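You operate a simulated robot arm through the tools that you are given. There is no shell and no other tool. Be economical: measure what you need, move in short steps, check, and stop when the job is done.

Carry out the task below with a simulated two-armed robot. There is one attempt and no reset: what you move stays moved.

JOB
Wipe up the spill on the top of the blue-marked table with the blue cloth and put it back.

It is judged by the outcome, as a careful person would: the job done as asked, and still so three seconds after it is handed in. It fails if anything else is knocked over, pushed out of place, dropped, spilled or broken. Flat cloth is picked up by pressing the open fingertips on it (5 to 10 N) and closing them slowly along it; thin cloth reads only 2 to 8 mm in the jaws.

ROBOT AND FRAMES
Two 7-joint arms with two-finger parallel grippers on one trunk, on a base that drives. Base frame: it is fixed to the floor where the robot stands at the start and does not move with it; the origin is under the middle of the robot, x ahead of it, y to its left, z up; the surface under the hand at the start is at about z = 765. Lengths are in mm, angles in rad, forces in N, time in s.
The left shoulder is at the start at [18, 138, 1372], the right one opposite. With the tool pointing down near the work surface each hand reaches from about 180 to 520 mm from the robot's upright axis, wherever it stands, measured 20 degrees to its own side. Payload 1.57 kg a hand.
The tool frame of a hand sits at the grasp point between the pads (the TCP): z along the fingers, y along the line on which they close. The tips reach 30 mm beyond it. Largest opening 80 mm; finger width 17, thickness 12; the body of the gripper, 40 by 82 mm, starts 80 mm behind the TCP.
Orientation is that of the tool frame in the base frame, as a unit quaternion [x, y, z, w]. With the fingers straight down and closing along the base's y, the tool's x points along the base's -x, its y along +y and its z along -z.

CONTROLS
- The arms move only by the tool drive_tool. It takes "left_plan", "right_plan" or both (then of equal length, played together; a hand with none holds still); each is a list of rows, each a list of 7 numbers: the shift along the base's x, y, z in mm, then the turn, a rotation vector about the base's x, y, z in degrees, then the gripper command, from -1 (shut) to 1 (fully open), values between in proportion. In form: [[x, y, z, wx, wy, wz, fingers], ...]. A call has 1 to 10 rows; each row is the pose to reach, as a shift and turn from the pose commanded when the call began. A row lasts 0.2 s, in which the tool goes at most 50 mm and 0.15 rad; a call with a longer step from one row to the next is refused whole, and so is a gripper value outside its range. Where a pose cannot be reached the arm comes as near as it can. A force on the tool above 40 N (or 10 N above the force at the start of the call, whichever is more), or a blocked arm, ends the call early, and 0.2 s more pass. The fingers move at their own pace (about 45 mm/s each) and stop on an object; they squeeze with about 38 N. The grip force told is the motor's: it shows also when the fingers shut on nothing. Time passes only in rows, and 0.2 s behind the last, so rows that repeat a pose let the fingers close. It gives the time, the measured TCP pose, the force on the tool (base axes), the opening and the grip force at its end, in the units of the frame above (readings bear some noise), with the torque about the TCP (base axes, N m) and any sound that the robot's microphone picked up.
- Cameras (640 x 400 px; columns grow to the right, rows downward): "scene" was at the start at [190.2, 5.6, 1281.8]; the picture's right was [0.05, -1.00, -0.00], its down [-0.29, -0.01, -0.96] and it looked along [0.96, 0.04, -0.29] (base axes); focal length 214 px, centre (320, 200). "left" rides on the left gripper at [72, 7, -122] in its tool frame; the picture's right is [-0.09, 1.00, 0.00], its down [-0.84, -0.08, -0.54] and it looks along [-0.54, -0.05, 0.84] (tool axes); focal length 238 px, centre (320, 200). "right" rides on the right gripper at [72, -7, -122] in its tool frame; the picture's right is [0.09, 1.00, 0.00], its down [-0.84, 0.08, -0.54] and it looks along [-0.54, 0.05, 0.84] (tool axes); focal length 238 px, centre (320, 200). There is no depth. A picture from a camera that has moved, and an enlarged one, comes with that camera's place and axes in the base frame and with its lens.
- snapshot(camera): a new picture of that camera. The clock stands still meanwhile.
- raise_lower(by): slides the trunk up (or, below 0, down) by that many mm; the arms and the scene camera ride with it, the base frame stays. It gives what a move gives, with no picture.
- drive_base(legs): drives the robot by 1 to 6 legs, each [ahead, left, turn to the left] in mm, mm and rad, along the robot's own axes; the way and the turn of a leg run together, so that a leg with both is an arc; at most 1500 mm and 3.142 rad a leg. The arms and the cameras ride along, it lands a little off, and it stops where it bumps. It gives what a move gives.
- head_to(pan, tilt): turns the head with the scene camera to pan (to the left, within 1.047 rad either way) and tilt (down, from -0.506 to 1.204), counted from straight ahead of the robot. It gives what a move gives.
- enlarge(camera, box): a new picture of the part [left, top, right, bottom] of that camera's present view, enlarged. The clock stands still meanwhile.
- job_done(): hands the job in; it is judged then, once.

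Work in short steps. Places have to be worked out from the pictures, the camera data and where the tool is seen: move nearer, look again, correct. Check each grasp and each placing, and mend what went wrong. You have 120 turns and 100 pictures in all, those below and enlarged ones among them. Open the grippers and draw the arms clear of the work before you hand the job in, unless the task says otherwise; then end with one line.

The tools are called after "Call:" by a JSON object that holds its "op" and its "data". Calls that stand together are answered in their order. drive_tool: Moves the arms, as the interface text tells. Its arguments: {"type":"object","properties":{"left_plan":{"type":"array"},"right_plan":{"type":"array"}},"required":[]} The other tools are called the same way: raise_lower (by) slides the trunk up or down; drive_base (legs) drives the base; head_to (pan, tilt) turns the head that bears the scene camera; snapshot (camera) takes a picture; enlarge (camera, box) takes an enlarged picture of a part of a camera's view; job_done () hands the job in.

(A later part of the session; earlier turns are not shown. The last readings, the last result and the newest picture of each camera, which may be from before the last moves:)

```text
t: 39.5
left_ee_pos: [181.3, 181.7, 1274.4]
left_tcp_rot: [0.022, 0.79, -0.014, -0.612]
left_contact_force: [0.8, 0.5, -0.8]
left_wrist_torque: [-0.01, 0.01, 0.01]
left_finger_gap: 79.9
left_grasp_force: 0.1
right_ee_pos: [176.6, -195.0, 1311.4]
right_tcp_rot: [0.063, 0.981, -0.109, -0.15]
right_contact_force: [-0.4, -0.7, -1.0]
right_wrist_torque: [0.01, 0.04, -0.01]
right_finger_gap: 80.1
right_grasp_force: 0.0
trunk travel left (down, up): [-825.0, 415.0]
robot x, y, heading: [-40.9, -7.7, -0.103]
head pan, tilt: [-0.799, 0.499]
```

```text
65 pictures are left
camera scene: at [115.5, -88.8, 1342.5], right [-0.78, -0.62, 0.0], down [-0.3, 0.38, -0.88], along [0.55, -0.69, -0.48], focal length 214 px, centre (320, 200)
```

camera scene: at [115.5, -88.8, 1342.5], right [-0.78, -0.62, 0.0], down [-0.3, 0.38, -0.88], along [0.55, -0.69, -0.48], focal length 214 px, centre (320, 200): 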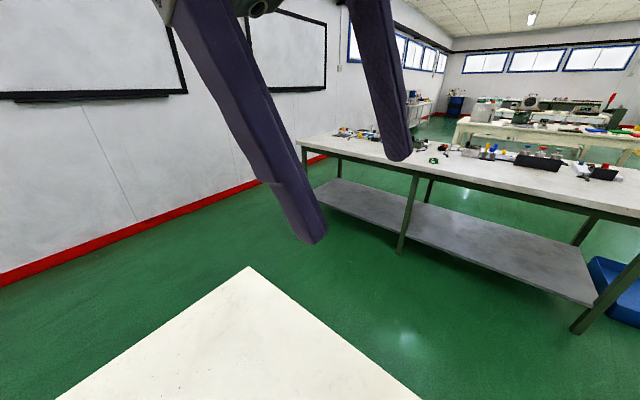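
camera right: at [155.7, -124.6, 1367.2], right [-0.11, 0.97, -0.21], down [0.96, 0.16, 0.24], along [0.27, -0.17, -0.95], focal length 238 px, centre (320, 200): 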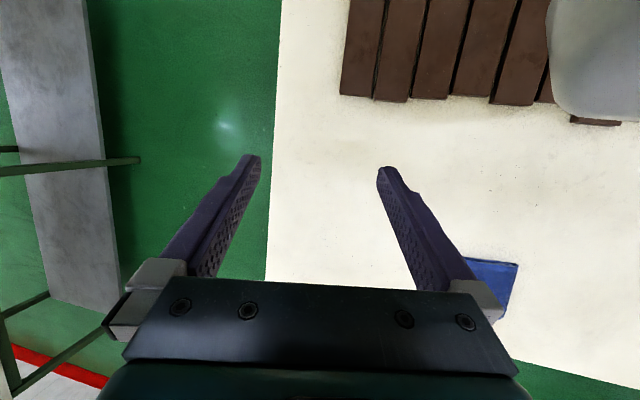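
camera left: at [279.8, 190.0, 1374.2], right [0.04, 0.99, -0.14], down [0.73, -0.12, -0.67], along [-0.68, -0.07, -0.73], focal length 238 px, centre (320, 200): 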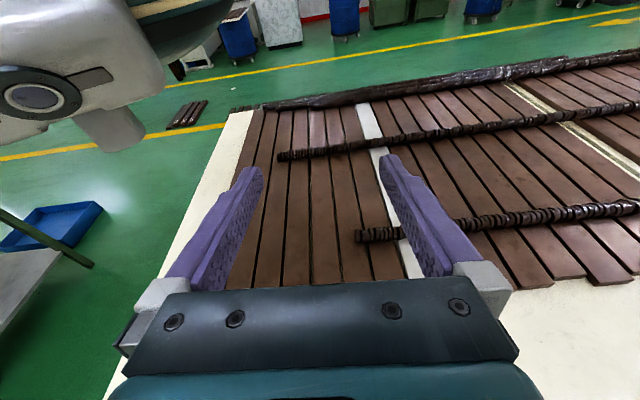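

The trunk rose only about 90 mm for a 400 command, so something overhead may be blocking. I look up and sideways.

Call:
{"op": "head_to", "data": {"pan": 0, "tilt": -0.5}}

Call:
{"op": "snapshot", "data": {"camera": "scene"}}

Call:
{"op": "snapshot", "data": {"camera": "right"}}

```text
t: 40.8
left_ee_pos: [180.1, 182.2, 1274.8]
left_tcp_rot: [0.022, 0.79, -0.014, -0.613]
left_contact_force: [0.5, 0.7, 0.5]
left_wrist_torque: [0.04, 0.0, 0.0]
left_finger_gap: 80.2
left_grasp_force: 0.0
right_ee_pos: [175.7, -194.7, 1311.6]
right_tcp_rot: [0.063, 0.981, -0.109, -0.151]
right_contact_force: [1.0, -1.0, -0.5]
right_wrist_torque: [-0.01, 0.02, -0.02]
right_finger_gap: 79.9
right_grasp_force: 0.1
trunk travel left (down, up): [-825.0, 415.0]
robot x, y, heading: [-42.3, -6.4, -0.101]
head pan, tilt: [0.0, -0.499]
```

```text
64 pictures are left
camera scene: at [125.7, -24.4, 1428.6], right [-0.1, -0.99, 0.0], down [0.48, -0.05, -0.88], along [0.87, -0.09, 0.48], focal length 214 px, centre (320, 200)
```

scene: 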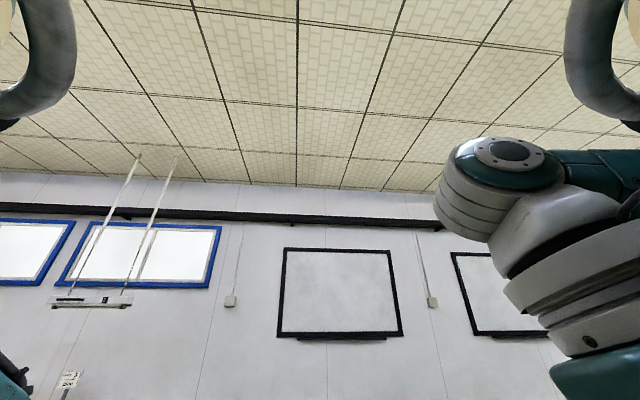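

```text
63 pictures are left
camera right: at [145.5, -166.8, 1446.2], right [0.0, 0.98, -0.2], down [0.97, 0.05, 0.25], along [0.26, -0.2, -0.95], focal length 238 px, centre (320, 200)
```

right: 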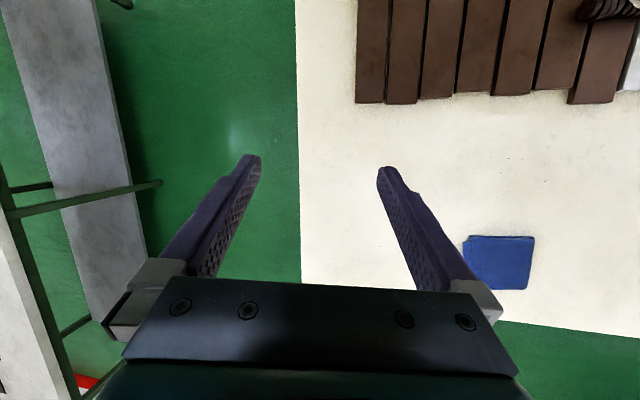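

I test the trunk: lower a bit to see whether it follows.

Call:
{"op": "raise_lower", "data": {"by": -200}}

Call:
{"op": "raise_lower", "data": {"by": -200}}

```text
t: 43.2
left_ee_pos: [179.0, 181.9, 1197.7]
left_tcp_rot: [0.022, 0.787, -0.014, -0.617]
left_contact_force: [0.6, -0.8, 1.1]
left_wrist_torque: [0.0, 0.01, -0.01]
left_finger_gap: 79.9
left_grasp_force: 0.1
right_ee_pos: [173.5, -194.9, 1234.3]
right_tcp_rot: [0.062, 0.98, -0.109, -0.153]
right_contact_force: [-0.9, -0.5, -1.0]
right_wrist_torque: [0.05, 0.02, 0.0]
right_finger_gap: 79.9
right_grasp_force: 0.0
trunk travel left (down, up): [-750.0, 490.0]
robot x, y, heading: [-36.9, -9.1, -0.099]
head pan, tilt: [0.0, -0.499]
stopped: the arm was blocked; the commanded pose is now the measured one
```

```text
t: 45.5
left_ee_pos: [176.9, 180.3, 1198.3]
left_tcp_rot: [0.022, 0.787, -0.014, -0.617]
left_contact_force: [0.4, 0.9, 0.0]
left_wrist_torque: [-0.01, -0.04, 0.04]
left_finger_gap: 80.0
left_grasp_force: 0.1
right_ee_pos: [173.6, -196.4, 1233.2]
right_tcp_rot: [0.062, 0.98, -0.109, -0.154]
right_contact_force: [0.8, -0.2, 0.3]
right_wrist_torque: [-0.04, 0.0, 0.01]
right_finger_gap: 80.2
right_grasp_force: 0.1
trunk travel left (down, up): [-749.0, 491.0]
robot x, y, heading: [-39.1, -4.7, -0.108]
head pan, tilt: [0.0, -0.499]
stopped: the arm was blocked; the commanded pose is now the measured one
```

Odd: trunk extended per its reading yet the torso is at its old height. I test whether the base is freer now, with a small straight move forward.

Call:
{"op": "drive_base", "data": {"legs": [[0, 0, 0.1]]}}

Call:
{"op": "drive_base", "data": {"legs": [[45, 0, 0]]}}

Call:
{"op": "drive_base", "data": {"legs": [[0, 100, 0]]}}

```text
t: 46.5
left_ee_pos: [158.2, 209.4, 1199.3]
left_tcp_rot: [-0.019, 0.786, -0.04, -0.616]
left_contact_force: [0.8, 0.3, -0.6]
left_wrist_torque: [0.0, 0.01, 0.02]
left_finger_gap: 80.4
left_grasp_force: 0.2
right_ee_pos: [191.7, -167.7, 1233.0]
right_tcp_rot: [0.012, 0.982, -0.112, -0.15]
right_contact_force: [-0.3, -0.2, -0.1]
right_wrist_torque: [0.0, 0.01, -0.02]
right_finger_gap: 80.2
right_grasp_force: 0.2
trunk travel left (down, up): [-749.0, 491.0]
robot x, y, heading: [-36.8, -9.0, -0.005]
head pan, tilt: [0.0, -0.499]
```

```text
t: 47.4
left_ee_pos: [204.4, 202.5, 1196.4]
left_tcp_rot: [-0.018, 0.787, -0.045, -0.615]
left_contact_force: [0.3, 0.2, 0.2]
left_wrist_torque: [0.02, -0.01, 0.0]
left_finger_gap: 80.1
left_grasp_force: 0.1
right_ee_pos: [237.9, -173.4, 1234.1]
right_tcp_rot: [0.013, 0.982, -0.116, -0.15]
right_contact_force: [0.1, -0.2, 0.4]
right_wrist_torque: [0.01, 0.0, -0.02]
right_finger_gap: 80.0
right_grasp_force: 0.1
trunk travel left (down, up): [-749.0, 491.0]
robot x, y, heading: [10.6, -5.5, -0.004]
head pan, tilt: [0.0, -0.499]
```

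```text
t: 48.5
left_ee_pos: [205.3, 299.7, 1197.5]
left_tcp_rot: [-0.015, 0.787, -0.044, -0.615]
left_contact_force: [0.4, 0.2, -0.2]
left_wrist_torque: [0.03, -0.02, 0.01]
left_finger_gap: 80.0
left_grasp_force: 0.1
right_ee_pos: [238.5, -74.7, 1234.8]
right_tcp_rot: [0.014, 0.982, -0.117, -0.148]
right_contact_force: [0.2, -0.1, -0.5]
right_wrist_torque: [0.01, -0.01, 0.03]
right_finger_gap: 80.0
right_grasp_force: 0.0
trunk travel left (down, up): [-749.0, 491.0]
robot x, y, heading: [4.0, 91.3, -0.003]
head pan, tilt: [0.0, -0.499]
```

The base moves freely now along y. I continue left and try turning there.

Call:
{"op": "drive_base", "data": {"legs": [[0, 500, 0]]}}

Call:
{"op": "drive_base", "data": {"legs": [[0, 0, 0.5]]}}

```text
t: 51.4
left_ee_pos: [217.9, 796.3, 1197.8]
left_tcp_rot: [-0.013, 0.789, -0.041, -0.612]
left_contact_force: [0.1, 0.4, -0.2]
left_wrist_torque: [0.0, 0.02, 0.06]
left_finger_gap: 80.0
left_grasp_force: 0.0
right_ee_pos: [245.6, 419.6, 1234.7]
right_tcp_rot: [0.019, 0.983, -0.115, -0.144]
right_contact_force: [0.8, 0.1, -0.2]
right_wrist_torque: [0.02, -0.03, -0.03]
right_finger_gap: 80.2
right_grasp_force: 0.1
trunk travel left (down, up): [-749.0, 491.0]
robot x, y, heading: [13.0, 585.8, -0.018]
head pan, tilt: [0.0, -0.499]
```

```text
t: 53.2
left_ee_pos: [93.7, 867.1, 1198.4]
left_tcp_rot: [-0.206, 0.763, -0.19, -0.583]
left_contact_force: [0.6, 0.2, 1.0]
left_wrist_torque: [-0.02, -0.03, 0.03]
left_finger_gap: 79.9
left_grasp_force: 0.0
right_ee_pos: [298.0, 550.8, 1236.3]
right_tcp_rot: [-0.223, 0.957, -0.148, -0.112]
right_contact_force: [0.5, 0.3, 0.7]
right_wrist_torque: [0.02, 0.0, -0.01]
right_finger_gap: 79.9
right_grasp_force: 0.1
trunk travel left (down, up): [-749.0, 491.0]
robot x, y, heading: [12.8, 588.4, 0.48]
head pan, tilt: [0.0, -0.499]
```

It moves and turns here. I look around.

Call:
{"op": "head_to", "data": {"pan": 1.04, "tilt": 0.5}}

Call:
{"op": "snapshot", "data": {"camera": "scene"}}

Call:
{"op": "drive_base", "data": {"legs": [[0, 0, 1.3]]}}

Call:
{"op": "snapshot", "data": {"camera": "scene"}}

```text
t: 54.5
left_ee_pos: [92.2, 866.7, 1198.2]
left_tcp_rot: [-0.206, 0.763, -0.19, -0.583]
left_contact_force: [-0.3, -0.5, 0.7]
left_wrist_torque: [0.0, -0.04, 0.01]
left_finger_gap: 80.0
left_grasp_force: 0.2
right_ee_pos: [297.2, 551.3, 1236.3]
right_tcp_rot: [-0.224, 0.957, -0.148, -0.112]
right_contact_force: [0.5, -0.7, 0.3]
right_wrist_torque: [0.01, 0.01, 0.04]
right_finger_gap: 80.0
right_grasp_force: 0.0
trunk travel left (down, up): [-749.0, 491.0]
robot x, y, heading: [14.3, 586.0, 0.482]
head pan, tilt: [1.04, 0.499]
```

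```text
62 pictures are left
camera scene: at [106.9, 725.6, 1266.7], right [1.0, -0.05, 0.0], down [-0.02, -0.48, -0.88], along [0.04, 0.88, -0.48], focal length 214 px, centre (320, 200)
```

scene: 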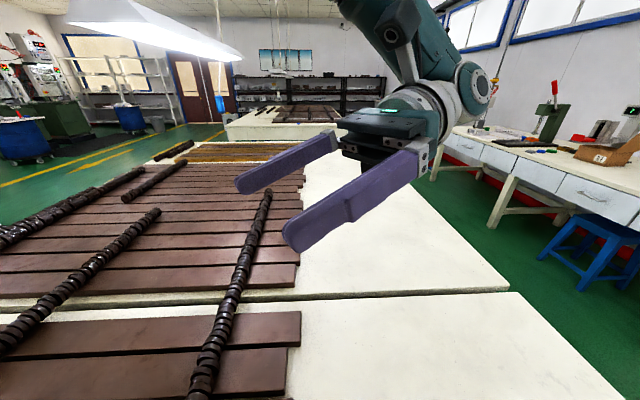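

```text
t: 58.1
left_ee_pos: [-236.1, 740.3, 1198.2]
left_tcp_rot: [0.624, -0.484, 0.503, 0.351]
left_contact_force: [-0.5, 0.3, -1.0]
left_wrist_torque: [0.02, 0.0, 0.02]
left_finger_gap: 80.1
left_grasp_force: 0.1
right_ee_pos: [124.9, 851.1, 1235.0]
right_tcp_rot: [0.756, -0.628, 0.185, 0.0]
right_contact_force: [-0.5, -0.1, 0.0]
right_wrist_torque: [0.01, 0.05, 0.01]
right_finger_gap: 79.8
right_grasp_force: 0.0
trunk travel left (down, up): [-749.0, 491.0]
robot x, y, heading: [12.1, 584.1, 1.779]
head pan, tilt: [1.04, 0.499]
```

```text
61 pictures are left
camera scene: at [-92.8, 714.9, 1266.6], right [0.32, 0.95, 0.0], down [0.45, -0.15, -0.88], along [-0.83, 0.28, -0.48], focal length 214 px, centre (320, 200)
```

scene: 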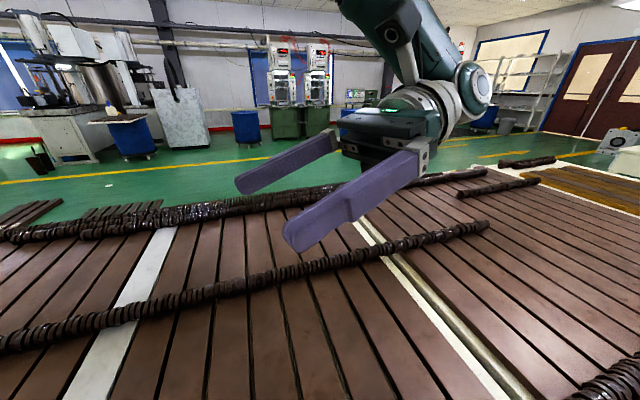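

It turned freely. No sim table yet; I keep turning to see the rest, behind and right.

Call:
{"op": "drive_base", "data": {"legs": [[0, 0, 1.4]]}}

Call:
{"op": "snapshot", "data": {"camera": "scene"}}

Call:
{"op": "head_to", "data": {"pan": 0, "tilt": 0.5}}

Call:
{"op": "snapshot", "data": {"camera": "scene"}}

```text
t: 59.2
left_ee_pos: [-243.4, 732.6, 1199.7]
left_tcp_rot: [0.638, -0.468, 0.511, 0.336]
left_contact_force: [0.5, -0.6, -0.4]
left_wrist_torque: [0.02, -0.03, 0.04]
left_finger_gap: 79.8
left_grasp_force: 0.1
right_ee_pos: [109.5, 862.4, 1237.2]
right_tcp_rot: [0.773, -0.608, 0.184, -0.006]
right_contact_force: [0.0, -0.5, 1.0]
right_wrist_torque: [-0.05, 0.0, 0.0]
right_finger_gap: 80.1
right_grasp_force: 0.1
trunk travel left (down, up): [-749.0, 491.0]
robot x, y, heading: [12.4, 592.1, 1.833]
head pan, tilt: [1.04, 0.499]
stopped in leg 1: the robot was blocked; the commanded pose is now the measured one
```

```text
60 pictures are left
camera scene: at [-100.7, 715.0, 1267.4], right [0.26, 0.96, 0.0], down [0.46, -0.12, -0.88], along [-0.85, 0.23, -0.48], focal length 214 px, centre (320, 200)
```

scene: 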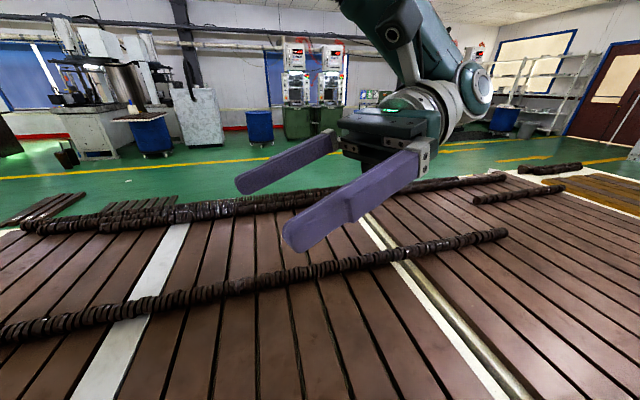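

```text
t: 60.5
left_ee_pos: [-244.3, 732.6, 1198.7]
left_tcp_rot: [0.638, -0.468, 0.511, 0.335]
left_contact_force: [0.4, -0.3, 0.1]
left_wrist_torque: [0.04, -0.01, 0.03]
left_finger_gap: 79.8
left_grasp_force: 0.0
right_ee_pos: [108.3, 863.1, 1236.9]
right_tcp_rot: [0.774, -0.607, 0.183, -0.007]
right_contact_force: [0.7, 0.4, 0.5]
right_wrist_torque: [0.01, 0.01, -0.03]
right_finger_gap: 79.8
right_grasp_force: 0.0
trunk travel left (down, up): [-749.0, 491.0]
robot x, y, heading: [10.4, 592.6, 1.836]
head pan, tilt: [0.0, 0.499]
```

```text
59 pictures are left
camera scene: at [-37.1, 779.2, 1268.1], right [0.96, 0.26, 0.0], down [0.12, -0.46, -0.88], along [-0.23, 0.85, -0.47], focal length 214 px, centre (320, 200)
```

scene: 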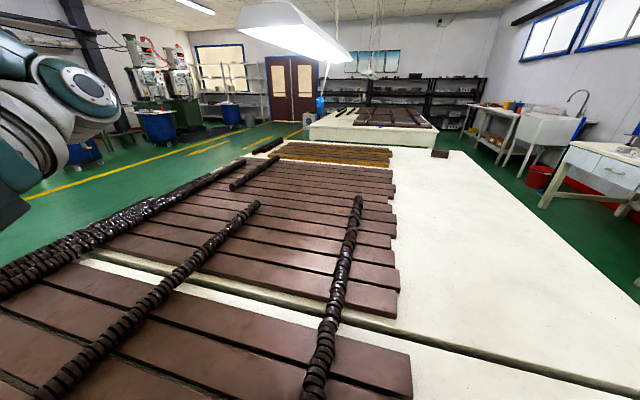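

Blocked at heading 1.83 by something unseen. I zoom onto the far white table with the small blue spot.

Call:
{"op": "enlarge", "data": {"camera": "scene", "box": [300, 80, 460, 180]}}

Call:
{"op": "enlarge", "data": {"camera": "scene", "box": [440, 80, 640, 205]}}

```text
4.00 times, centred on (380, 130) of scene
camera zoom: at [-37.1, 779.2, 1268.1], right [0.96, 0.26, 0.0], down [0.12, -0.46, -0.88], along [-0.23, 0.85, -0.47], focal length 858 px, centre (80, 480)
```

zoom: 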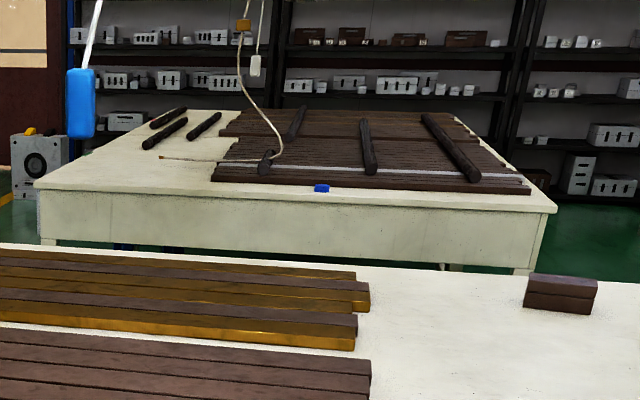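

```text
3.20 times, centred on (540, 142) of scene
camera zoom: at [-37.1, 779.2, 1268.1], right [0.96, 0.26, 0.0], down [0.12, -0.46, -0.88], along [-0.23, 0.85, -0.47], focal length 686 px, centre (-384, 384)
```

zoom: 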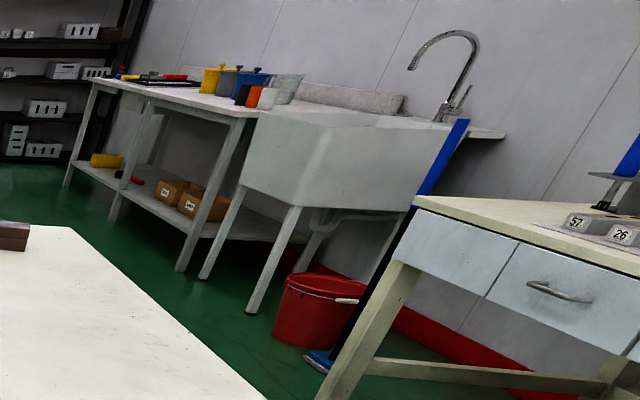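

I look toward the bench along the wall, and to the right.

Call:
{"op": "head_to", "data": {"pan": -0.9, "tilt": 0.3}}

Call:
{"op": "snapshot", "data": {"camera": "scene"}}

Call:
{"op": "enlarge", "data": {"camera": "scene", "box": [200, 150, 440, 300]}}

```text
t: 61.7
left_ee_pos: [-243.7, 732.1, 1199.1]
left_tcp_rot: [0.639, -0.468, 0.51, 0.335]
left_contact_force: [-0.2, 0.6, -0.6]
left_wrist_torque: [-0.02, 0.0, 0.01]
left_finger_gap: 79.9
left_grasp_force: 0.0
right_ee_pos: [108.6, 863.0, 1237.7]
right_tcp_rot: [0.773, -0.607, 0.183, -0.007]
right_contact_force: [-0.8, 0.9, -0.5]
right_wrist_torque: [0.01, 0.02, 0.03]
right_finger_gap: 79.9
right_grasp_force: 0.1
trunk travel left (down, up): [-749.0, 491.0]
robot x, y, heading: [10.4, 589.6, 1.835]
head pan, tilt: [-0.901, 0.3]
```

```text
56 pictures are left
camera scene: at [42.3, 766.4, 1286.3], right [0.81, -0.59, -0.01], down [-0.18, -0.23, -0.96], along [0.57, 0.77, -0.29], focal length 214 px, centre (320, 200)
```

scene: 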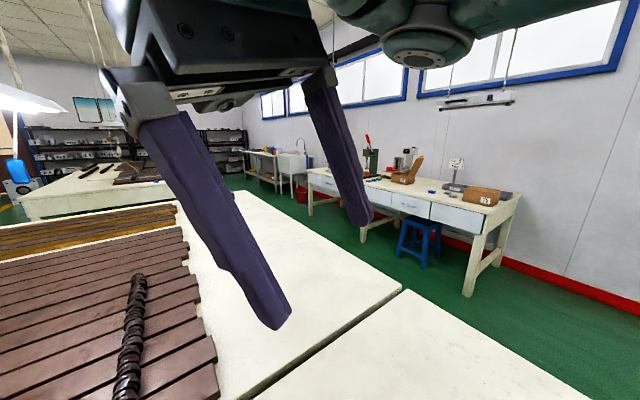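

```text
2.67 times, centred on (320, 225) of scene
camera zoom: at [42.3, 766.4, 1286.3], right [0.81, -0.59, -0.01], down [-0.18, -0.23, -0.96], along [0.57, 0.77, -0.29], focal length 572 px, centre (320, 133)
```

zoom: 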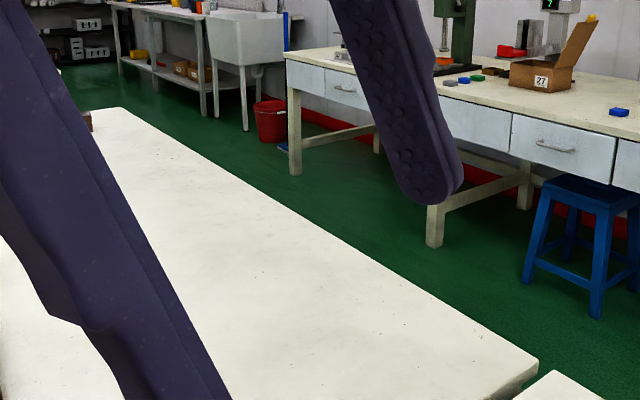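

All scan scenery so far. The direction right-behind is still unseen; I turn clockwise to view it.

Call:
{"op": "drive_base", "data": {"legs": [[0, 0, -1.8]]}}

Call:
{"op": "drive_base", "data": {"legs": [[0, 0, -1.3]]}}

Call:
{"op": "snapshot", "data": {"camera": "scene"}}

```text
t: 66.4
left_ee_pos: [203.2, 810.8, 1198.0]
left_tcp_rot: [-0.036, 0.789, -0.059, -0.611]
left_contact_force: [-0.7, 0.0, 0.2]
left_wrist_torque: [-0.03, 0.01, -0.02]
left_finger_gap: 79.8
left_grasp_force: 0.1
right_ee_pos: [255.7, 435.9, 1235.7]
right_tcp_rot: [-0.011, 0.983, -0.12, -0.141]
right_contact_force: [0.2, 0.4, 0.1]
right_wrist_torque: [-0.02, -0.01, 0.04]
right_finger_gap: 80.3
right_grasp_force: 0.2
trunk travel left (down, up): [-749.0, 491.0]
robot x, y, heading: [11.9, 588.3, 0.05]
head pan, tilt: [-0.901, 0.3]
```

```text
t: 69.4
left_ee_pos: [298.8, 513.9, 1200.2]
left_tcp_rot: [0.386, 0.69, 0.272, -0.548]
left_contact_force: [-0.1, -1.0, -0.4]
left_wrist_torque: [0.01, 0.01, 0.02]
left_finger_gap: 80.0
left_grasp_force: 0.1
right_ee_pos: [-9.6, 305.2, 1236.5]
right_tcp_rot: [0.501, 0.846, -0.029, -0.183]
right_contact_force: [-0.1, 1.5, -0.1]
right_wrist_torque: [0.05, 0.01, -0.02]
right_finger_gap: 80.0
right_grasp_force: 0.0
trunk travel left (down, up): [-749.0, 491.0]
robot x, y, heading: [18.8, 590.5, -1.058]
head pan, tilt: [-0.901, 0.3]
stopped in leg 1: the robot was blocked; the commanded pose is now the measured one
```

```text
54 pictures are left
camera scene: at [30.9, 414.8, 1285.4], right [-0.92, 0.38, 0.0], down [0.12, 0.27, -0.96], along [-0.36, -0.88, -0.3], focal length 214 px, centre (320, 200)
```

scene: 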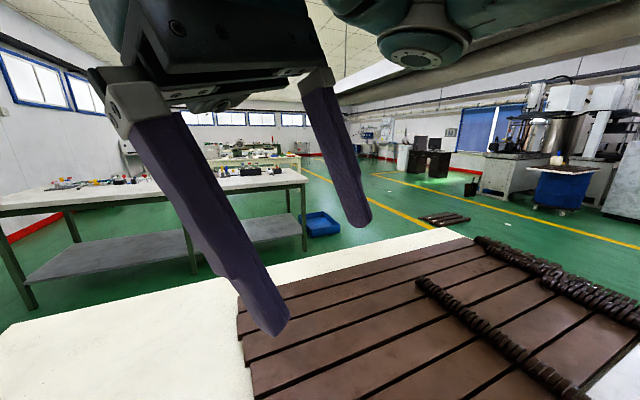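

Still only scan scenery; the green-legged bench (with a top and a shelf, so "the top of" fits) deserves a closer look. I go back to heading 0 and drive right.

Call:
{"op": "drive_base", "data": {"legs": [[0, 0, 1.058], [0, -590, 0]]}}

Call:
{"op": "drive_base", "data": {"legs": [[0, -500, 0]]}}

Call:
{"op": "head_to", "data": {"pan": -0.9, "tilt": 0.4}}

Call:
{"op": "snapshot", "data": {"camera": "scene"}}

```text
t: 73.2
left_ee_pos: [218.7, 783.2, 1203.2]
left_tcp_rot: [-0.014, 0.789, -0.033, -0.613]
left_contact_force: [-0.6, 0.3, 0.7]
left_wrist_torque: [0.0, 0.01, -0.01]
left_finger_gap: 80.0
left_grasp_force: 0.0
right_ee_pos: [246.2, 409.4, 1233.1]
right_tcp_rot: [0.01, 0.983, -0.111, -0.146]
right_contact_force: [0.6, -0.4, 0.2]
right_wrist_torque: [0.03, -0.03, 0.0]
right_finger_gap: 80.1
right_grasp_force: 0.1
trunk travel left (down, up): [-749.0, 491.0]
robot x, y, heading: [13.5, 567.3, -0.017]
head pan, tilt: [-0.901, 0.3]
stopped in leg 2: the robot was blocked; the commanded pose is now the measured one
```

```text
t: 73.9
left_ee_pos: [219.6, 779.4, 1200.8]
left_tcp_rot: [-0.011, 0.789, -0.035, -0.613]
left_contact_force: [0.8, -0.2, 0.0]
left_wrist_torque: [-0.02, 0.01, -0.02]
left_finger_gap: 79.7
left_grasp_force: 0.1
right_ee_pos: [246.9, 405.7, 1233.2]
right_tcp_rot: [0.013, 0.983, -0.114, -0.146]
right_contact_force: [0.8, 0.3, -0.5]
right_wrist_torque: [0.02, 0.01, 0.03]
right_finger_gap: 80.2
right_grasp_force: 0.0
trunk travel left (down, up): [-749.0, 491.0]
robot x, y, heading: [17.7, 570.5, -0.023]
head pan, tilt: [-0.901, 0.3]
stopped in leg 1: the robot was blocked; the commanded pose is now the measured one
```

```text
t: 74.6
left_ee_pos: [220.3, 781.2, 1200.6]
left_tcp_rot: [-0.013, 0.789, -0.034, -0.613]
left_contact_force: [0.2, 0.4, -0.2]
left_wrist_torque: [0.0, -0.01, 0.0]
left_finger_gap: 80.1
left_grasp_force: 0.0
right_ee_pos: [246.6, 406.6, 1232.7]
right_tcp_rot: [0.013, 0.983, -0.113, -0.147]
right_contact_force: [0.2, 0.7, -0.6]
right_wrist_torque: [0.03, -0.01, 0.02]
right_finger_gap: 80.0
right_grasp_force: 0.1
trunk travel left (down, up): [-749.0, 491.0]
robot x, y, heading: [15.7, 566.1, -0.015]
head pan, tilt: [-0.901, 0.4]
```

```text
53 pictures are left
camera scene: at [172.2, 498.7, 1274.7], right [-0.8, -0.61, -0.01], down [-0.24, 0.32, -0.92], along [0.56, -0.73, -0.4], focal length 214 px, centre (320, 200)
```

scene: 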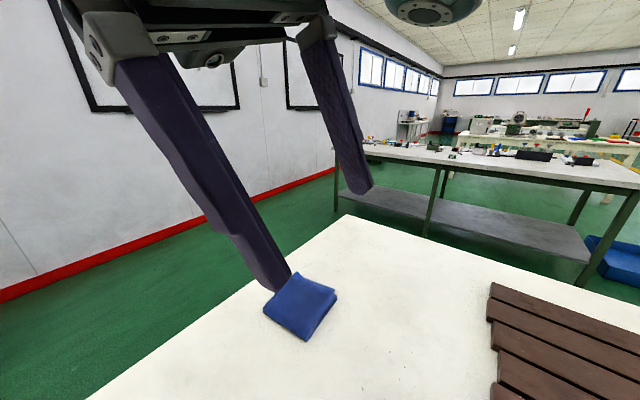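

Moving right is blocked here although I came from there. I try a small forward shift first and then right, in small legs.

Call:
{"op": "drive_base", "data": {"legs": [[0, 30, 0]]}}

Call:
{"op": "drive_base", "data": {"legs": [[-15, 0, 0.02], [0, -100, 0]]}}

Call:
{"op": "drive_base", "data": {"legs": [[0, -100, 0]]}}

```text
t: 75.2
left_ee_pos: [221.0, 778.2, 1198.1]
left_tcp_rot: [-0.009, 0.789, -0.035, -0.614]
left_contact_force: [0.0, 0.3, 0.1]
left_wrist_torque: [-0.02, -0.01, 0.0]
left_finger_gap: 79.7
left_grasp_force: 0.1
right_ee_pos: [245.4, 405.3, 1233.8]
right_tcp_rot: [0.014, 0.982, -0.115, -0.146]
right_contact_force: [0.7, -0.2, -0.6]
right_wrist_torque: [0.02, 0.02, -0.02]
right_finger_gap: 79.8
right_grasp_force: 0.0
trunk travel left (down, up): [-749.0, 491.0]
robot x, y, heading: [18.7, 569.6, -0.024]
head pan, tilt: [-0.901, 0.4]
stopped in leg 1: the robot was blocked; the commanded pose is now the measured one
```

```text
t: 76.3
left_ee_pos: [205.5, 786.7, 1199.9]
left_tcp_rot: [-0.017, 0.79, -0.04, -0.612]
left_contact_force: [-0.4, -0.1, 0.9]
left_wrist_torque: [0.04, 0.0, -0.03]
left_finger_gap: 80.2
left_grasp_force: 0.1
right_ee_pos: [237.3, 413.7, 1234.7]
right_tcp_rot: [0.005, 0.983, -0.116, -0.143]
right_contact_force: [1.0, 0.4, 0.0]
right_wrist_torque: [-0.01, -0.03, 0.05]
right_finger_gap: 80.2
right_grasp_force: 0.1
trunk travel left (down, up): [-749.0, 491.0]
robot x, y, heading: [2.5, 572.8, -0.005]
head pan, tilt: [-0.901, 0.4]
stopped in leg 2: the robot was blocked; the commanded pose is now the measured one
```

```text
t: 77.1
left_ee_pos: [208.8, 782.7, 1202.5]
left_tcp_rot: [-0.014, 0.79, -0.033, -0.612]
left_contact_force: [0.1, -0.1, 0.0]
left_wrist_torque: [0.01, 0.0, -0.01]
left_finger_gap: 80.0
left_grasp_force: 0.1
right_ee_pos: [236.7, 409.5, 1233.7]
right_tcp_rot: [0.01, 0.983, -0.112, -0.144]
right_contact_force: [-0.4, -0.2, -0.5]
right_wrist_torque: [0.01, 0.01, -0.01]
right_finger_gap: 80.0
right_grasp_force: 0.1
trunk travel left (down, up): [-749.0, 491.0]
robot x, y, heading: [1.8, 565.4, -0.016]
head pan, tilt: [-0.901, 0.4]
stopped in leg 1: the robot was blocked; the commanded pose is now the measured one
```

Side moves blocked both ways, and lowering was blocked too: the body seems to be catching on the rods/planks beneath. I raise the trunk for clearance.

Call:
{"op": "raise_lower", "data": {"by": 150}}

Call:
{"op": "drive_base", "data": {"legs": [[0, -100, 0]]}}

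```text
t: 78.8
left_ee_pos: [206.6, 771.8, 1349.1]
left_tcp_rot: [-0.011, 0.789, -0.04, -0.613]
left_contact_force: [-0.2, 0.5, 0.0]
left_wrist_torque: [0.01, -0.01, 0.05]
left_finger_gap: 80.0
left_grasp_force: 0.0
right_ee_pos: [233.0, 397.9, 1385.4]
right_tcp_rot: [0.008, 0.982, -0.12, -0.145]
right_contact_force: [0.0, 0.6, -0.7]
right_wrist_torque: [0.01, -0.01, 0.02]
right_finger_gap: 79.9
right_grasp_force: 0.1
trunk travel left (down, up): [-899.0, 341.0]
robot x, y, heading: [4.2, 560.6, -0.017]
head pan, tilt: [-0.901, 0.4]
```

```text
t: 80.0
left_ee_pos: [204.3, 670.9, 1348.8]
left_tcp_rot: [-0.012, 0.789, -0.041, -0.613]
left_contact_force: [-0.4, 0.5, 0.0]
left_wrist_torque: [0.02, -0.02, -0.02]
left_finger_gap: 80.2
left_grasp_force: 0.1
right_ee_pos: [233.1, 298.1, 1385.1]
right_tcp_rot: [0.008, 0.982, -0.12, -0.144]
right_contact_force: [-0.5, -0.1, -0.3]
right_wrist_torque: [-0.01, -0.02, 0.01]
right_finger_gap: 80.0
right_grasp_force: 0.0
trunk travel left (down, up): [-899.0, 341.0]
robot x, y, heading: [4.0, 459.5, -0.013]
head pan, tilt: [-0.901, 0.4]
```

That was it: with the trunk raised it moves freely. I raise further for a good vantage and look around.

Call:
{"op": "raise_lower", "data": {"by": 300}}

Call:
{"op": "snapshot", "data": {"camera": "scene"}}

Call:
{"op": "head_to", "data": {"pan": 0.1, "tilt": 0.9}}

Call:
{"op": "snapshot", "data": {"camera": "scene"}}

```text
t: 83.0
left_ee_pos: [205.0, 670.7, 1647.7]
left_tcp_rot: [-0.013, 0.789, -0.041, -0.613]
left_contact_force: [0.0, 0.7, -0.5]
left_wrist_torque: [0.0, 0.0, 0.02]
left_finger_gap: 79.9
left_grasp_force: 0.0
right_ee_pos: [233.6, 297.7, 1685.8]
right_tcp_rot: [0.007, 0.982, -0.119, -0.145]
right_contact_force: [0.2, 0.7, -0.1]
right_wrist_torque: [0.0, 0.0, 0.04]
right_finger_gap: 80.1
right_grasp_force: 0.0
trunk travel left (down, up): [-1199.0, 41.0]
robot x, y, heading: [2.0, 466.0, -0.011]
head pan, tilt: [-0.901, 0.4]
```

```text
52 pictures are left
camera scene: at [158.8, 389.0, 1725.8], right [-0.79, -0.61, 0.0], down [-0.24, 0.31, -0.92], along [0.56, -0.73, -0.39], focal length 214 px, centre (320, 200)
```

scene: 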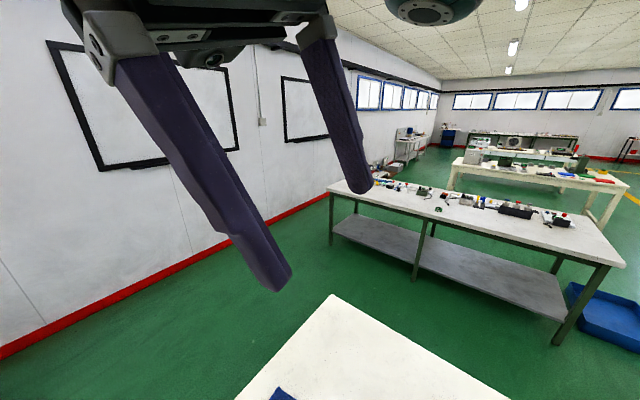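

```text
t: 84.2
left_ee_pos: [204.1, 671.9, 1649.9]
left_tcp_rot: [-0.011, 0.79, -0.04, -0.612]
left_contact_force: [0.0, -0.8, 0.5]
left_wrist_torque: [0.0, 0.0, -0.01]
left_finger_gap: 80.0
left_grasp_force: 0.1
right_ee_pos: [233.3, 296.6, 1686.3]
right_tcp_rot: [0.008, 0.982, -0.119, -0.144]
right_contact_force: [0.3, -0.6, -0.3]
right_wrist_torque: [-0.01, -0.01, -0.01]
right_finger_gap: 80.0
right_grasp_force: 0.0
trunk travel left (down, up): [-1199.0, 41.0]
robot x, y, heading: [0.4, 462.4, -0.01]
head pan, tilt: [0.099, 0.901]
```

```text
51 pictures are left
camera scene: at [177.2, 468.8, 1682.8], right [0.09, -1.0, 0.0], down [-0.78, -0.07, -0.62], along [0.62, 0.05, -0.78], focal length 214 px, centre (320, 200)
```

scene: 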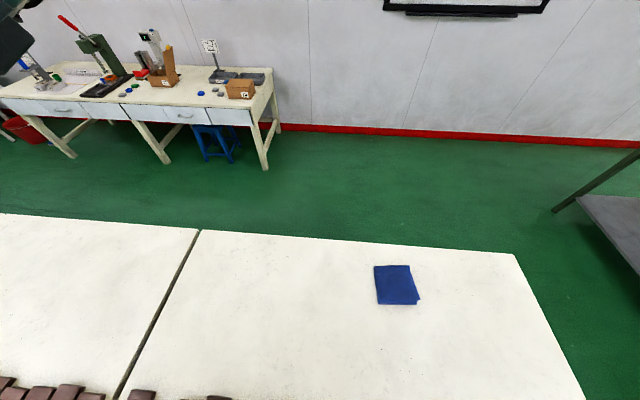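

Good vantage. I zoom into the green-legged table's top and the machine bench beyond.

Call:
{"op": "head_to", "data": {"pan": -1.04, "tilt": 0.4}}

Call:
{"op": "enlarge", "data": {"camera": "scene", "box": [240, 150, 440, 275]}}

Call:
{"op": "enlarge", "data": {"camera": "scene", "box": [400, 130, 600, 255]}}

```text
t: 85.6
left_ee_pos: [202.7, 671.0, 1648.1]
left_tcp_rot: [-0.013, 0.79, -0.041, -0.612]
left_contact_force: [-0.1, 0.6, -0.7]
left_wrist_torque: [-0.01, 0.03, -0.02]
left_finger_gap: 80.0
left_grasp_force: 0.0
right_ee_pos: [233.4, 296.7, 1685.6]
right_tcp_rot: [0.008, 0.982, -0.119, -0.145]
right_contact_force: [-0.4, 0.3, 0.4]
right_wrist_torque: [0.01, -0.02, 0.0]
right_finger_gap: 80.0
right_grasp_force: 0.1
trunk travel left (down, up): [-1199.0, 41.0]
robot x, y, heading: [0.3, 460.0, -0.011]
head pan, tilt: [-1.04, 0.4]
```

```text
3.20 times, centred on (340, 212) of scene
camera zoom: at [148.1, 381.8, 1725.8], right [-0.87, -0.5, 0.0], down [-0.19, 0.34, -0.92], along [0.46, -0.8, -0.39], focal length 686 px, centre (256, 160)
```

zoom: 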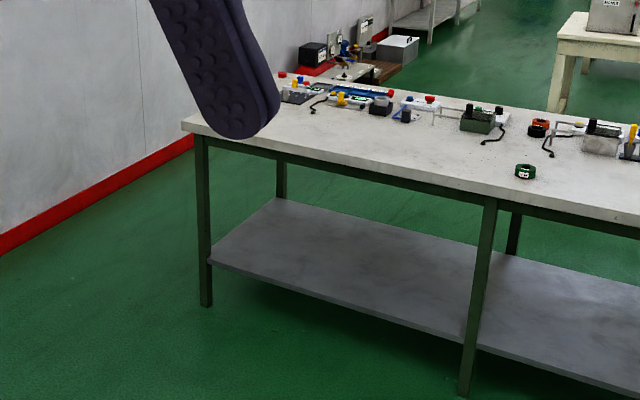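

```text
3.20 times, centred on (500, 192) of scene
camera zoom: at [148.1, 381.8, 1725.8], right [-0.87, -0.5, 0.0], down [-0.19, 0.34, -0.92], along [0.46, -0.8, -0.39], focal length 686 px, centre (-256, 224)
```

zoom: 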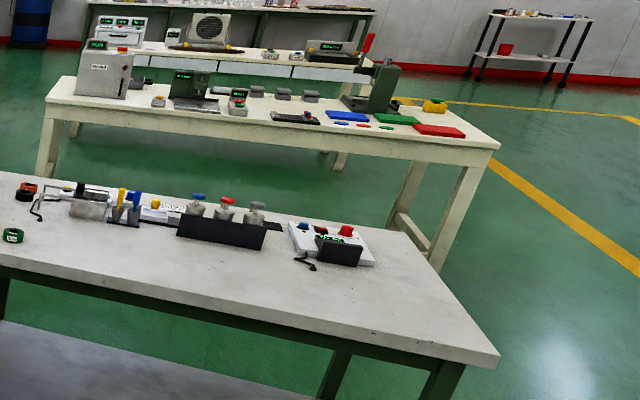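

No spill there. I turn around at this height to see behind.

Call:
{"op": "head_to", "data": {"pan": 0, "tilt": 0.6}}

Call:
{"op": "drive_base", "data": {"legs": [[0, 0, 1.57]]}}

Call:
{"op": "snapshot", "data": {"camera": "scene"}}

Call:
{"op": "drive_base", "data": {"legs": [[0, 0, 1.57]]}}

Call:
{"op": "snapshot", "data": {"camera": "scene"}}

```text
t: 86.9
left_ee_pos: [202.3, 672.3, 1649.6]
left_tcp_rot: [-0.012, 0.789, -0.041, -0.612]
left_contact_force: [0.2, -0.2, -0.8]
left_wrist_torque: [-0.02, -0.01, 0.0]
left_finger_gap: 79.9
left_grasp_force: 0.0
right_ee_pos: [233.3, 297.6, 1685.1]
right_tcp_rot: [0.008, 0.982, -0.119, -0.145]
right_contact_force: [0.1, -0.1, 0.0]
right_wrist_torque: [-0.02, -0.02, 0.0]
right_finger_gap: 79.9
right_grasp_force: 0.0
trunk travel left (down, up): [-1199.0, 41.0]
robot x, y, heading: [4.9, 462.0, -0.009]
head pan, tilt: [0.0, 0.6]
```

```text
t: 91.1
left_ee_pos: [-203.2, 669.9, 1648.7]
left_tcp_rot: [0.559, -0.556, 0.457, 0.411]
left_contact_force: [-0.1, -0.3, -0.4]
left_wrist_torque: [-0.01, -0.02, 0.02]
left_finger_gap: 80.1
left_grasp_force: 0.0
right_ee_pos: [170.1, 689.7, 1684.8]
right_tcp_rot: [-0.68, 0.709, -0.186, -0.02]
right_contact_force: [0.5, 1.3, -0.3]
right_wrist_torque: [0.01, 0.01, -0.01]
right_finger_gap: 79.9
right_grasp_force: 0.0
trunk travel left (down, up): [-1199.0, 41.0]
robot x, y, heading: [0.4, 461.8, 1.538]
head pan, tilt: [0.0, 0.6]
```

```text
48 pictures are left
camera scene: at [8.4, 651.3, 1707.6], right [1.0, -0.03, 0.0], down [-0.02, -0.56, -0.83], along [0.03, 0.82, -0.56], focal length 214 px, centre (320, 200)
```

scene: 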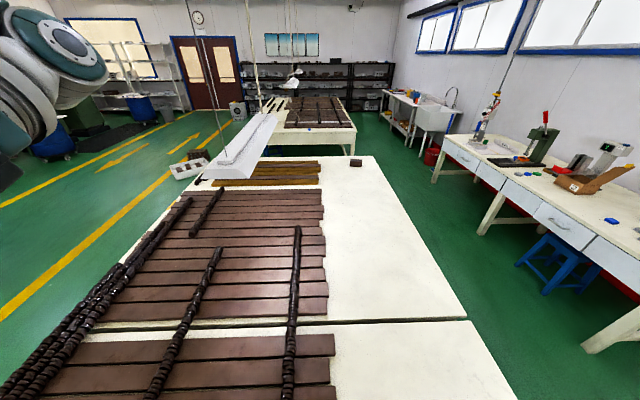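

```text
t: 95.3
left_ee_pos: [-204.0, 255.8, 1649.5]
left_tcp_rot: [0.789, 0.008, 0.613, -0.037]
left_contact_force: [-0.1, 0.0, 0.4]
left_wrist_torque: [0.02, 0.0, 0.03]
left_finger_gap: 80.2
left_grasp_force: 0.0
right_ee_pos: [-228.3, 628.2, 1684.9]
right_tcp_rot: [0.982, -0.013, 0.146, -0.119]
right_contact_force: [-0.9, -0.3, 0.2]
right_wrist_torque: [-0.02, 0.02, 0.02]
right_finger_gap: 80.1
right_grasp_force: 0.1
trunk travel left (down, up): [-1199.0, 41.0]
robot x, y, heading: [1.0, 464.3, 3.125]
head pan, tilt: [0.0, 0.6]
```

```text
47 pictures are left
camera scene: at [-186.1, 466.9, 1707.6], right [0.02, 1.0, 0.0], down [0.56, -0.01, -0.83], along [-0.82, 0.02, -0.56], focal length 214 px, centre (320, 200)
```

scene: 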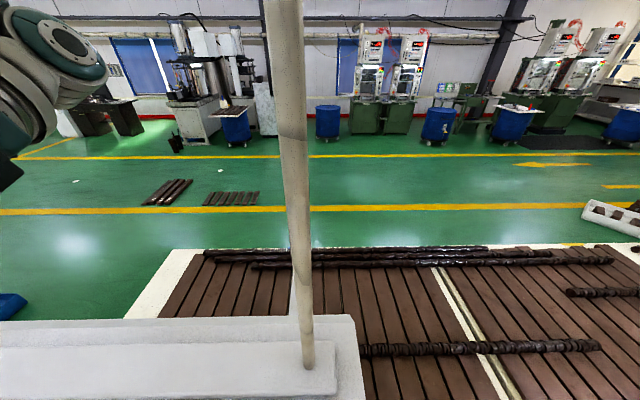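

A hanging lamp with a pole stands right behind the start place: that was the obstacle I bumped. I keep the trunk high and away from it. Now I turn back and zoom on the benches at the left from this height.

Call:
{"op": "drive_base", "data": {"legs": [[0, 0, -1.9]]}}

Call:
{"op": "enlarge", "data": {"camera": "scene", "box": [80, 20, 280, 145]}}

Call:
{"op": "enlarge", "data": {"camera": "scene", "box": [250, 50, 450, 175]}}

Call:
{"op": "enlarge", "data": {"camera": "scene", "box": [390, 100, 630, 250]}}

```text
t: 100.3
left_ee_pos: [-125.1, 724.1, 1648.7]
left_tcp_rot: [-0.46, 0.641, -0.383, -0.48]
left_contact_force: [-0.2, -0.4, 0.7]
left_wrist_torque: [0.01, 0.01, 0.02]
left_finger_gap: 79.9
left_grasp_force: 0.1
right_ee_pos: [235.8, 622.4, 1685.8]
right_tcp_rot: [-0.554, 0.811, -0.18, -0.05]
right_contact_force: [-0.1, -0.2, -0.7]
right_wrist_torque: [0.05, 0.03, -0.03]
right_finger_gap: 80.2
right_grasp_force: 0.1
trunk travel left (down, up): [-1199.0, 41.0]
robot x, y, heading: [-0.9, 463.9, 1.202]
head pan, tilt: [0.0, 0.6]
```

```text
3.20 times, centred on (180, 82) of scene
camera zoom: at [69.5, 638.9, 1707.6], right [0.93, -0.36, 0.0], down [-0.2, -0.53, -0.83], along [0.3, 0.77, -0.56], focal length 686 px, centre (768, 576)
```

zoom: 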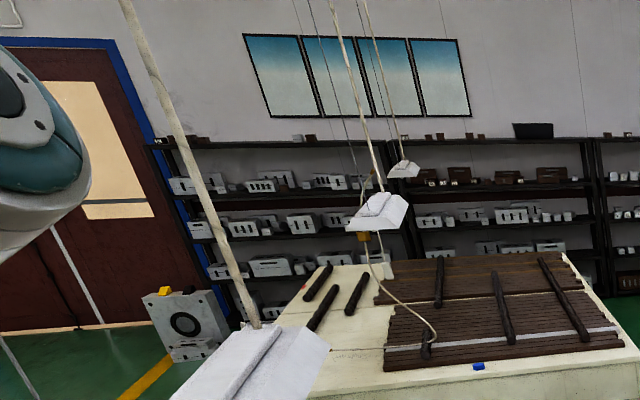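

```text
3.20 times, centred on (350, 112) of scene
camera zoom: at [69.5, 638.9, 1707.6], right [0.93, -0.36, 0.0], down [-0.2, -0.53, -0.83], along [0.3, 0.77, -0.56], focal length 686 px, centre (224, 480)
```

zoom: 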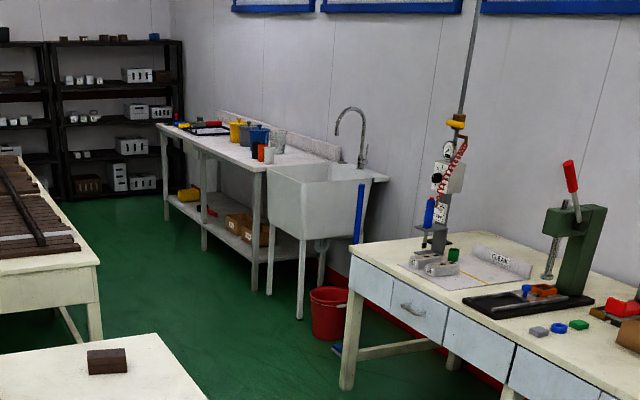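

```text
2.67 times, centred on (510, 175) of scene
camera zoom: at [69.5, 638.9, 1707.6], right [0.93, -0.36, 0.0], down [-0.2, -0.53, -0.83], along [0.3, 0.77, -0.56], focal length 572 px, centre (-187, 267)
```

zoom: 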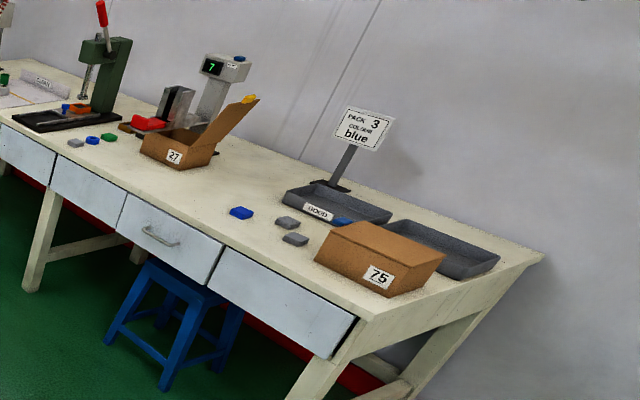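

The bench carries a sign "PACK 3 colour blue"; many stations exist. I check the white tables' tops from this height at zoom first.

Call:
{"op": "drive_base", "data": {"legs": [[0, 0, -1.2]]}}

Call:
{"op": "head_to", "data": {"pan": 0, "tilt": 1.15}}

Call:
{"op": "snapshot", "data": {"camera": "scene"}}

Call:
{"op": "enlarge", "data": {"camera": "scene", "box": [240, 100, 560, 300]}}

Call:
{"op": "enlarge", "data": {"camera": "scene", "box": [0, 100, 320, 300]}}

```text
t: 103.7
left_ee_pos: [196.9, 678.9, 1649.6]
left_tcp_rot: [-0.026, 0.789, -0.051, -0.612]
left_contact_force: [0.4, 0.7, 0.2]
left_wrist_torque: [0.04, 0.02, -0.01]
left_finger_gap: 80.2
left_grasp_force: 0.0
right_ee_pos: [238.9, 305.8, 1685.5]
right_tcp_rot: [-0.009, 0.982, -0.122, -0.143]
right_contact_force: [-0.4, -0.3, 0.2]
right_wrist_torque: [0.01, 0.01, -0.03]
right_finger_gap: 79.9
right_grasp_force: 0.1
trunk travel left (down, up): [-1199.0, 41.0]
robot x, y, heading: [1.7, 463.9, 0.021]
head pan, tilt: [0.0, 0.6]
```

```text
t: 104.6
left_ee_pos: [196.6, 678.0, 1649.0]
left_tcp_rot: [-0.026, 0.789, -0.051, -0.612]
left_contact_force: [-0.4, -0.3, 0.1]
left_wrist_torque: [0.02, 0.01, 0.01]
left_finger_gap: 79.9
left_grasp_force: 0.0
right_ee_pos: [238.8, 305.8, 1684.3]
right_tcp_rot: [-0.009, 0.982, -0.122, -0.142]
right_contact_force: [-0.2, -0.4, 0.1]
right_wrist_torque: [0.01, 0.02, 0.01]
right_finger_gap: 80.2
right_grasp_force: 0.0
trunk travel left (down, up): [-1199.0, 41.0]
robot x, y, heading: [2.9, 463.8, 0.023]
head pan, tilt: [0.0, 1.15]
```

```text
43 pictures are left
camera scene: at [161.6, 467.2, 1665.9], right [0.03, -1.0, 0.0], down [-0.91, -0.02, -0.41], along [0.41, 0.01, -0.91], focal length 214 px, centre (320, 200)
```

scene: 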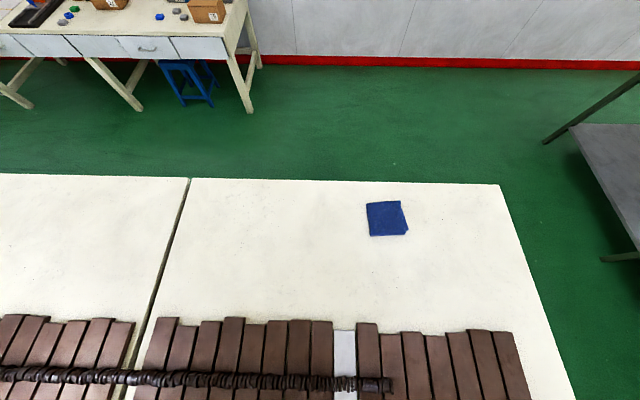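

```text
2.00 times, centred on (400, 200) of scene
camera zoom: at [161.6, 467.2, 1665.9], right [0.03, -1.0, 0.0], down [-0.91, -0.02, -0.41], along [0.41, 0.01, -0.91], focal length 429 px, centre (160, 200)
```

zoom: 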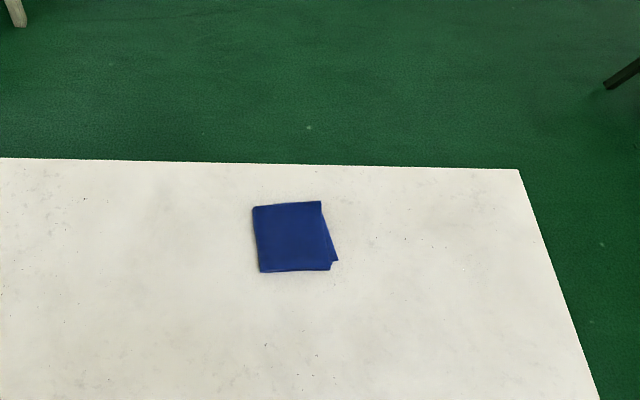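

```text
2.00 times, centred on (160, 200) of scene
camera zoom: at [161.6, 467.2, 1665.9], right [0.03, -1.0, 0.0], down [-0.91, -0.02, -0.41], along [0.41, 0.01, -0.91], focal length 429 px, centre (640, 200)
```

zoom: 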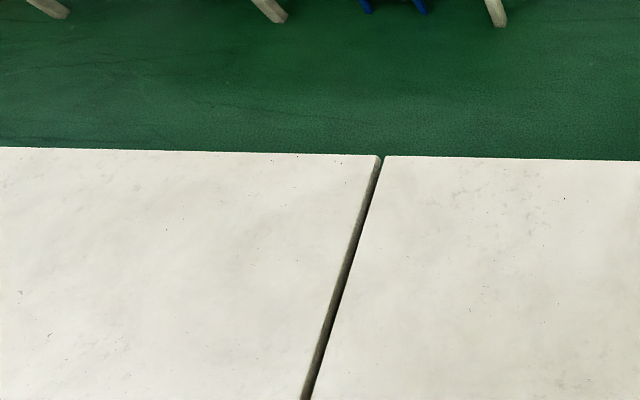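

Both white tops are clean. I drive right, past the table's end, to inspect the hall on that side from the height.

Call:
{"op": "drive_base", "data": {"legs": [[40, 0, 0], [0, -1100, 0]]}}

Call:
{"op": "head_to", "data": {"pan": -1.04, "tilt": 0.45}}

Call:
{"op": "snapshot", "data": {"camera": "scene"}}

```text
t: 110.7
left_ee_pos: [265.0, -404.9, 1648.7]
left_tcp_rot: [-0.028, 0.789, -0.053, -0.612]
left_contact_force: [0.3, 0.1, 0.2]
left_wrist_torque: [0.0, 0.02, 0.0]
left_finger_gap: 80.1
left_grasp_force: 0.1
right_ee_pos: [308.9, -777.5, 1684.8]
right_tcp_rot: [-0.012, 0.982, -0.122, -0.143]
right_contact_force: [-0.7, -0.1, -0.5]
right_wrist_torque: [0.0, -0.04, 0.01]
right_finger_gap: 80.1
right_grasp_force: 0.0
trunk travel left (down, up): [-1199.0, 41.0]
robot x, y, heading: [70.4, -620.6, 0.029]
head pan, tilt: [0.0, 1.15]
```

```text
t: 112.0
left_ee_pos: [264.6, -405.5, 1649.1]
left_tcp_rot: [-0.028, 0.789, -0.053, -0.612]
left_contact_force: [-0.3, 1.0, 0.0]
left_wrist_torque: [0.0, 0.0, 0.0]
left_finger_gap: 80.0
left_grasp_force: 0.1
right_ee_pos: [310.8, -777.6, 1685.9]
right_tcp_rot: [-0.012, 0.982, -0.122, -0.142]
right_contact_force: [0.5, 0.4, 0.1]
right_wrist_torque: [0.01, 0.0, -0.02]
right_finger_gap: 79.8
right_grasp_force: 0.0
trunk travel left (down, up): [-1199.0, 41.0]
robot x, y, heading: [71.6, -623.8, 0.032]
head pan, tilt: [-1.04, 0.45]
```

```text
40 pictures are left
camera scene: at [220.8, -696.1, 1721.1], right [-0.85, -0.53, 0.0], down [-0.23, 0.37, -0.9], along [0.48, -0.76, -0.44], focal length 214 px, centre (320, 200)
```

scene: 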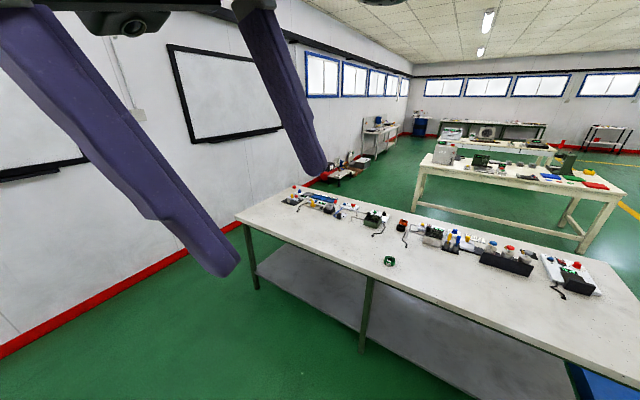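

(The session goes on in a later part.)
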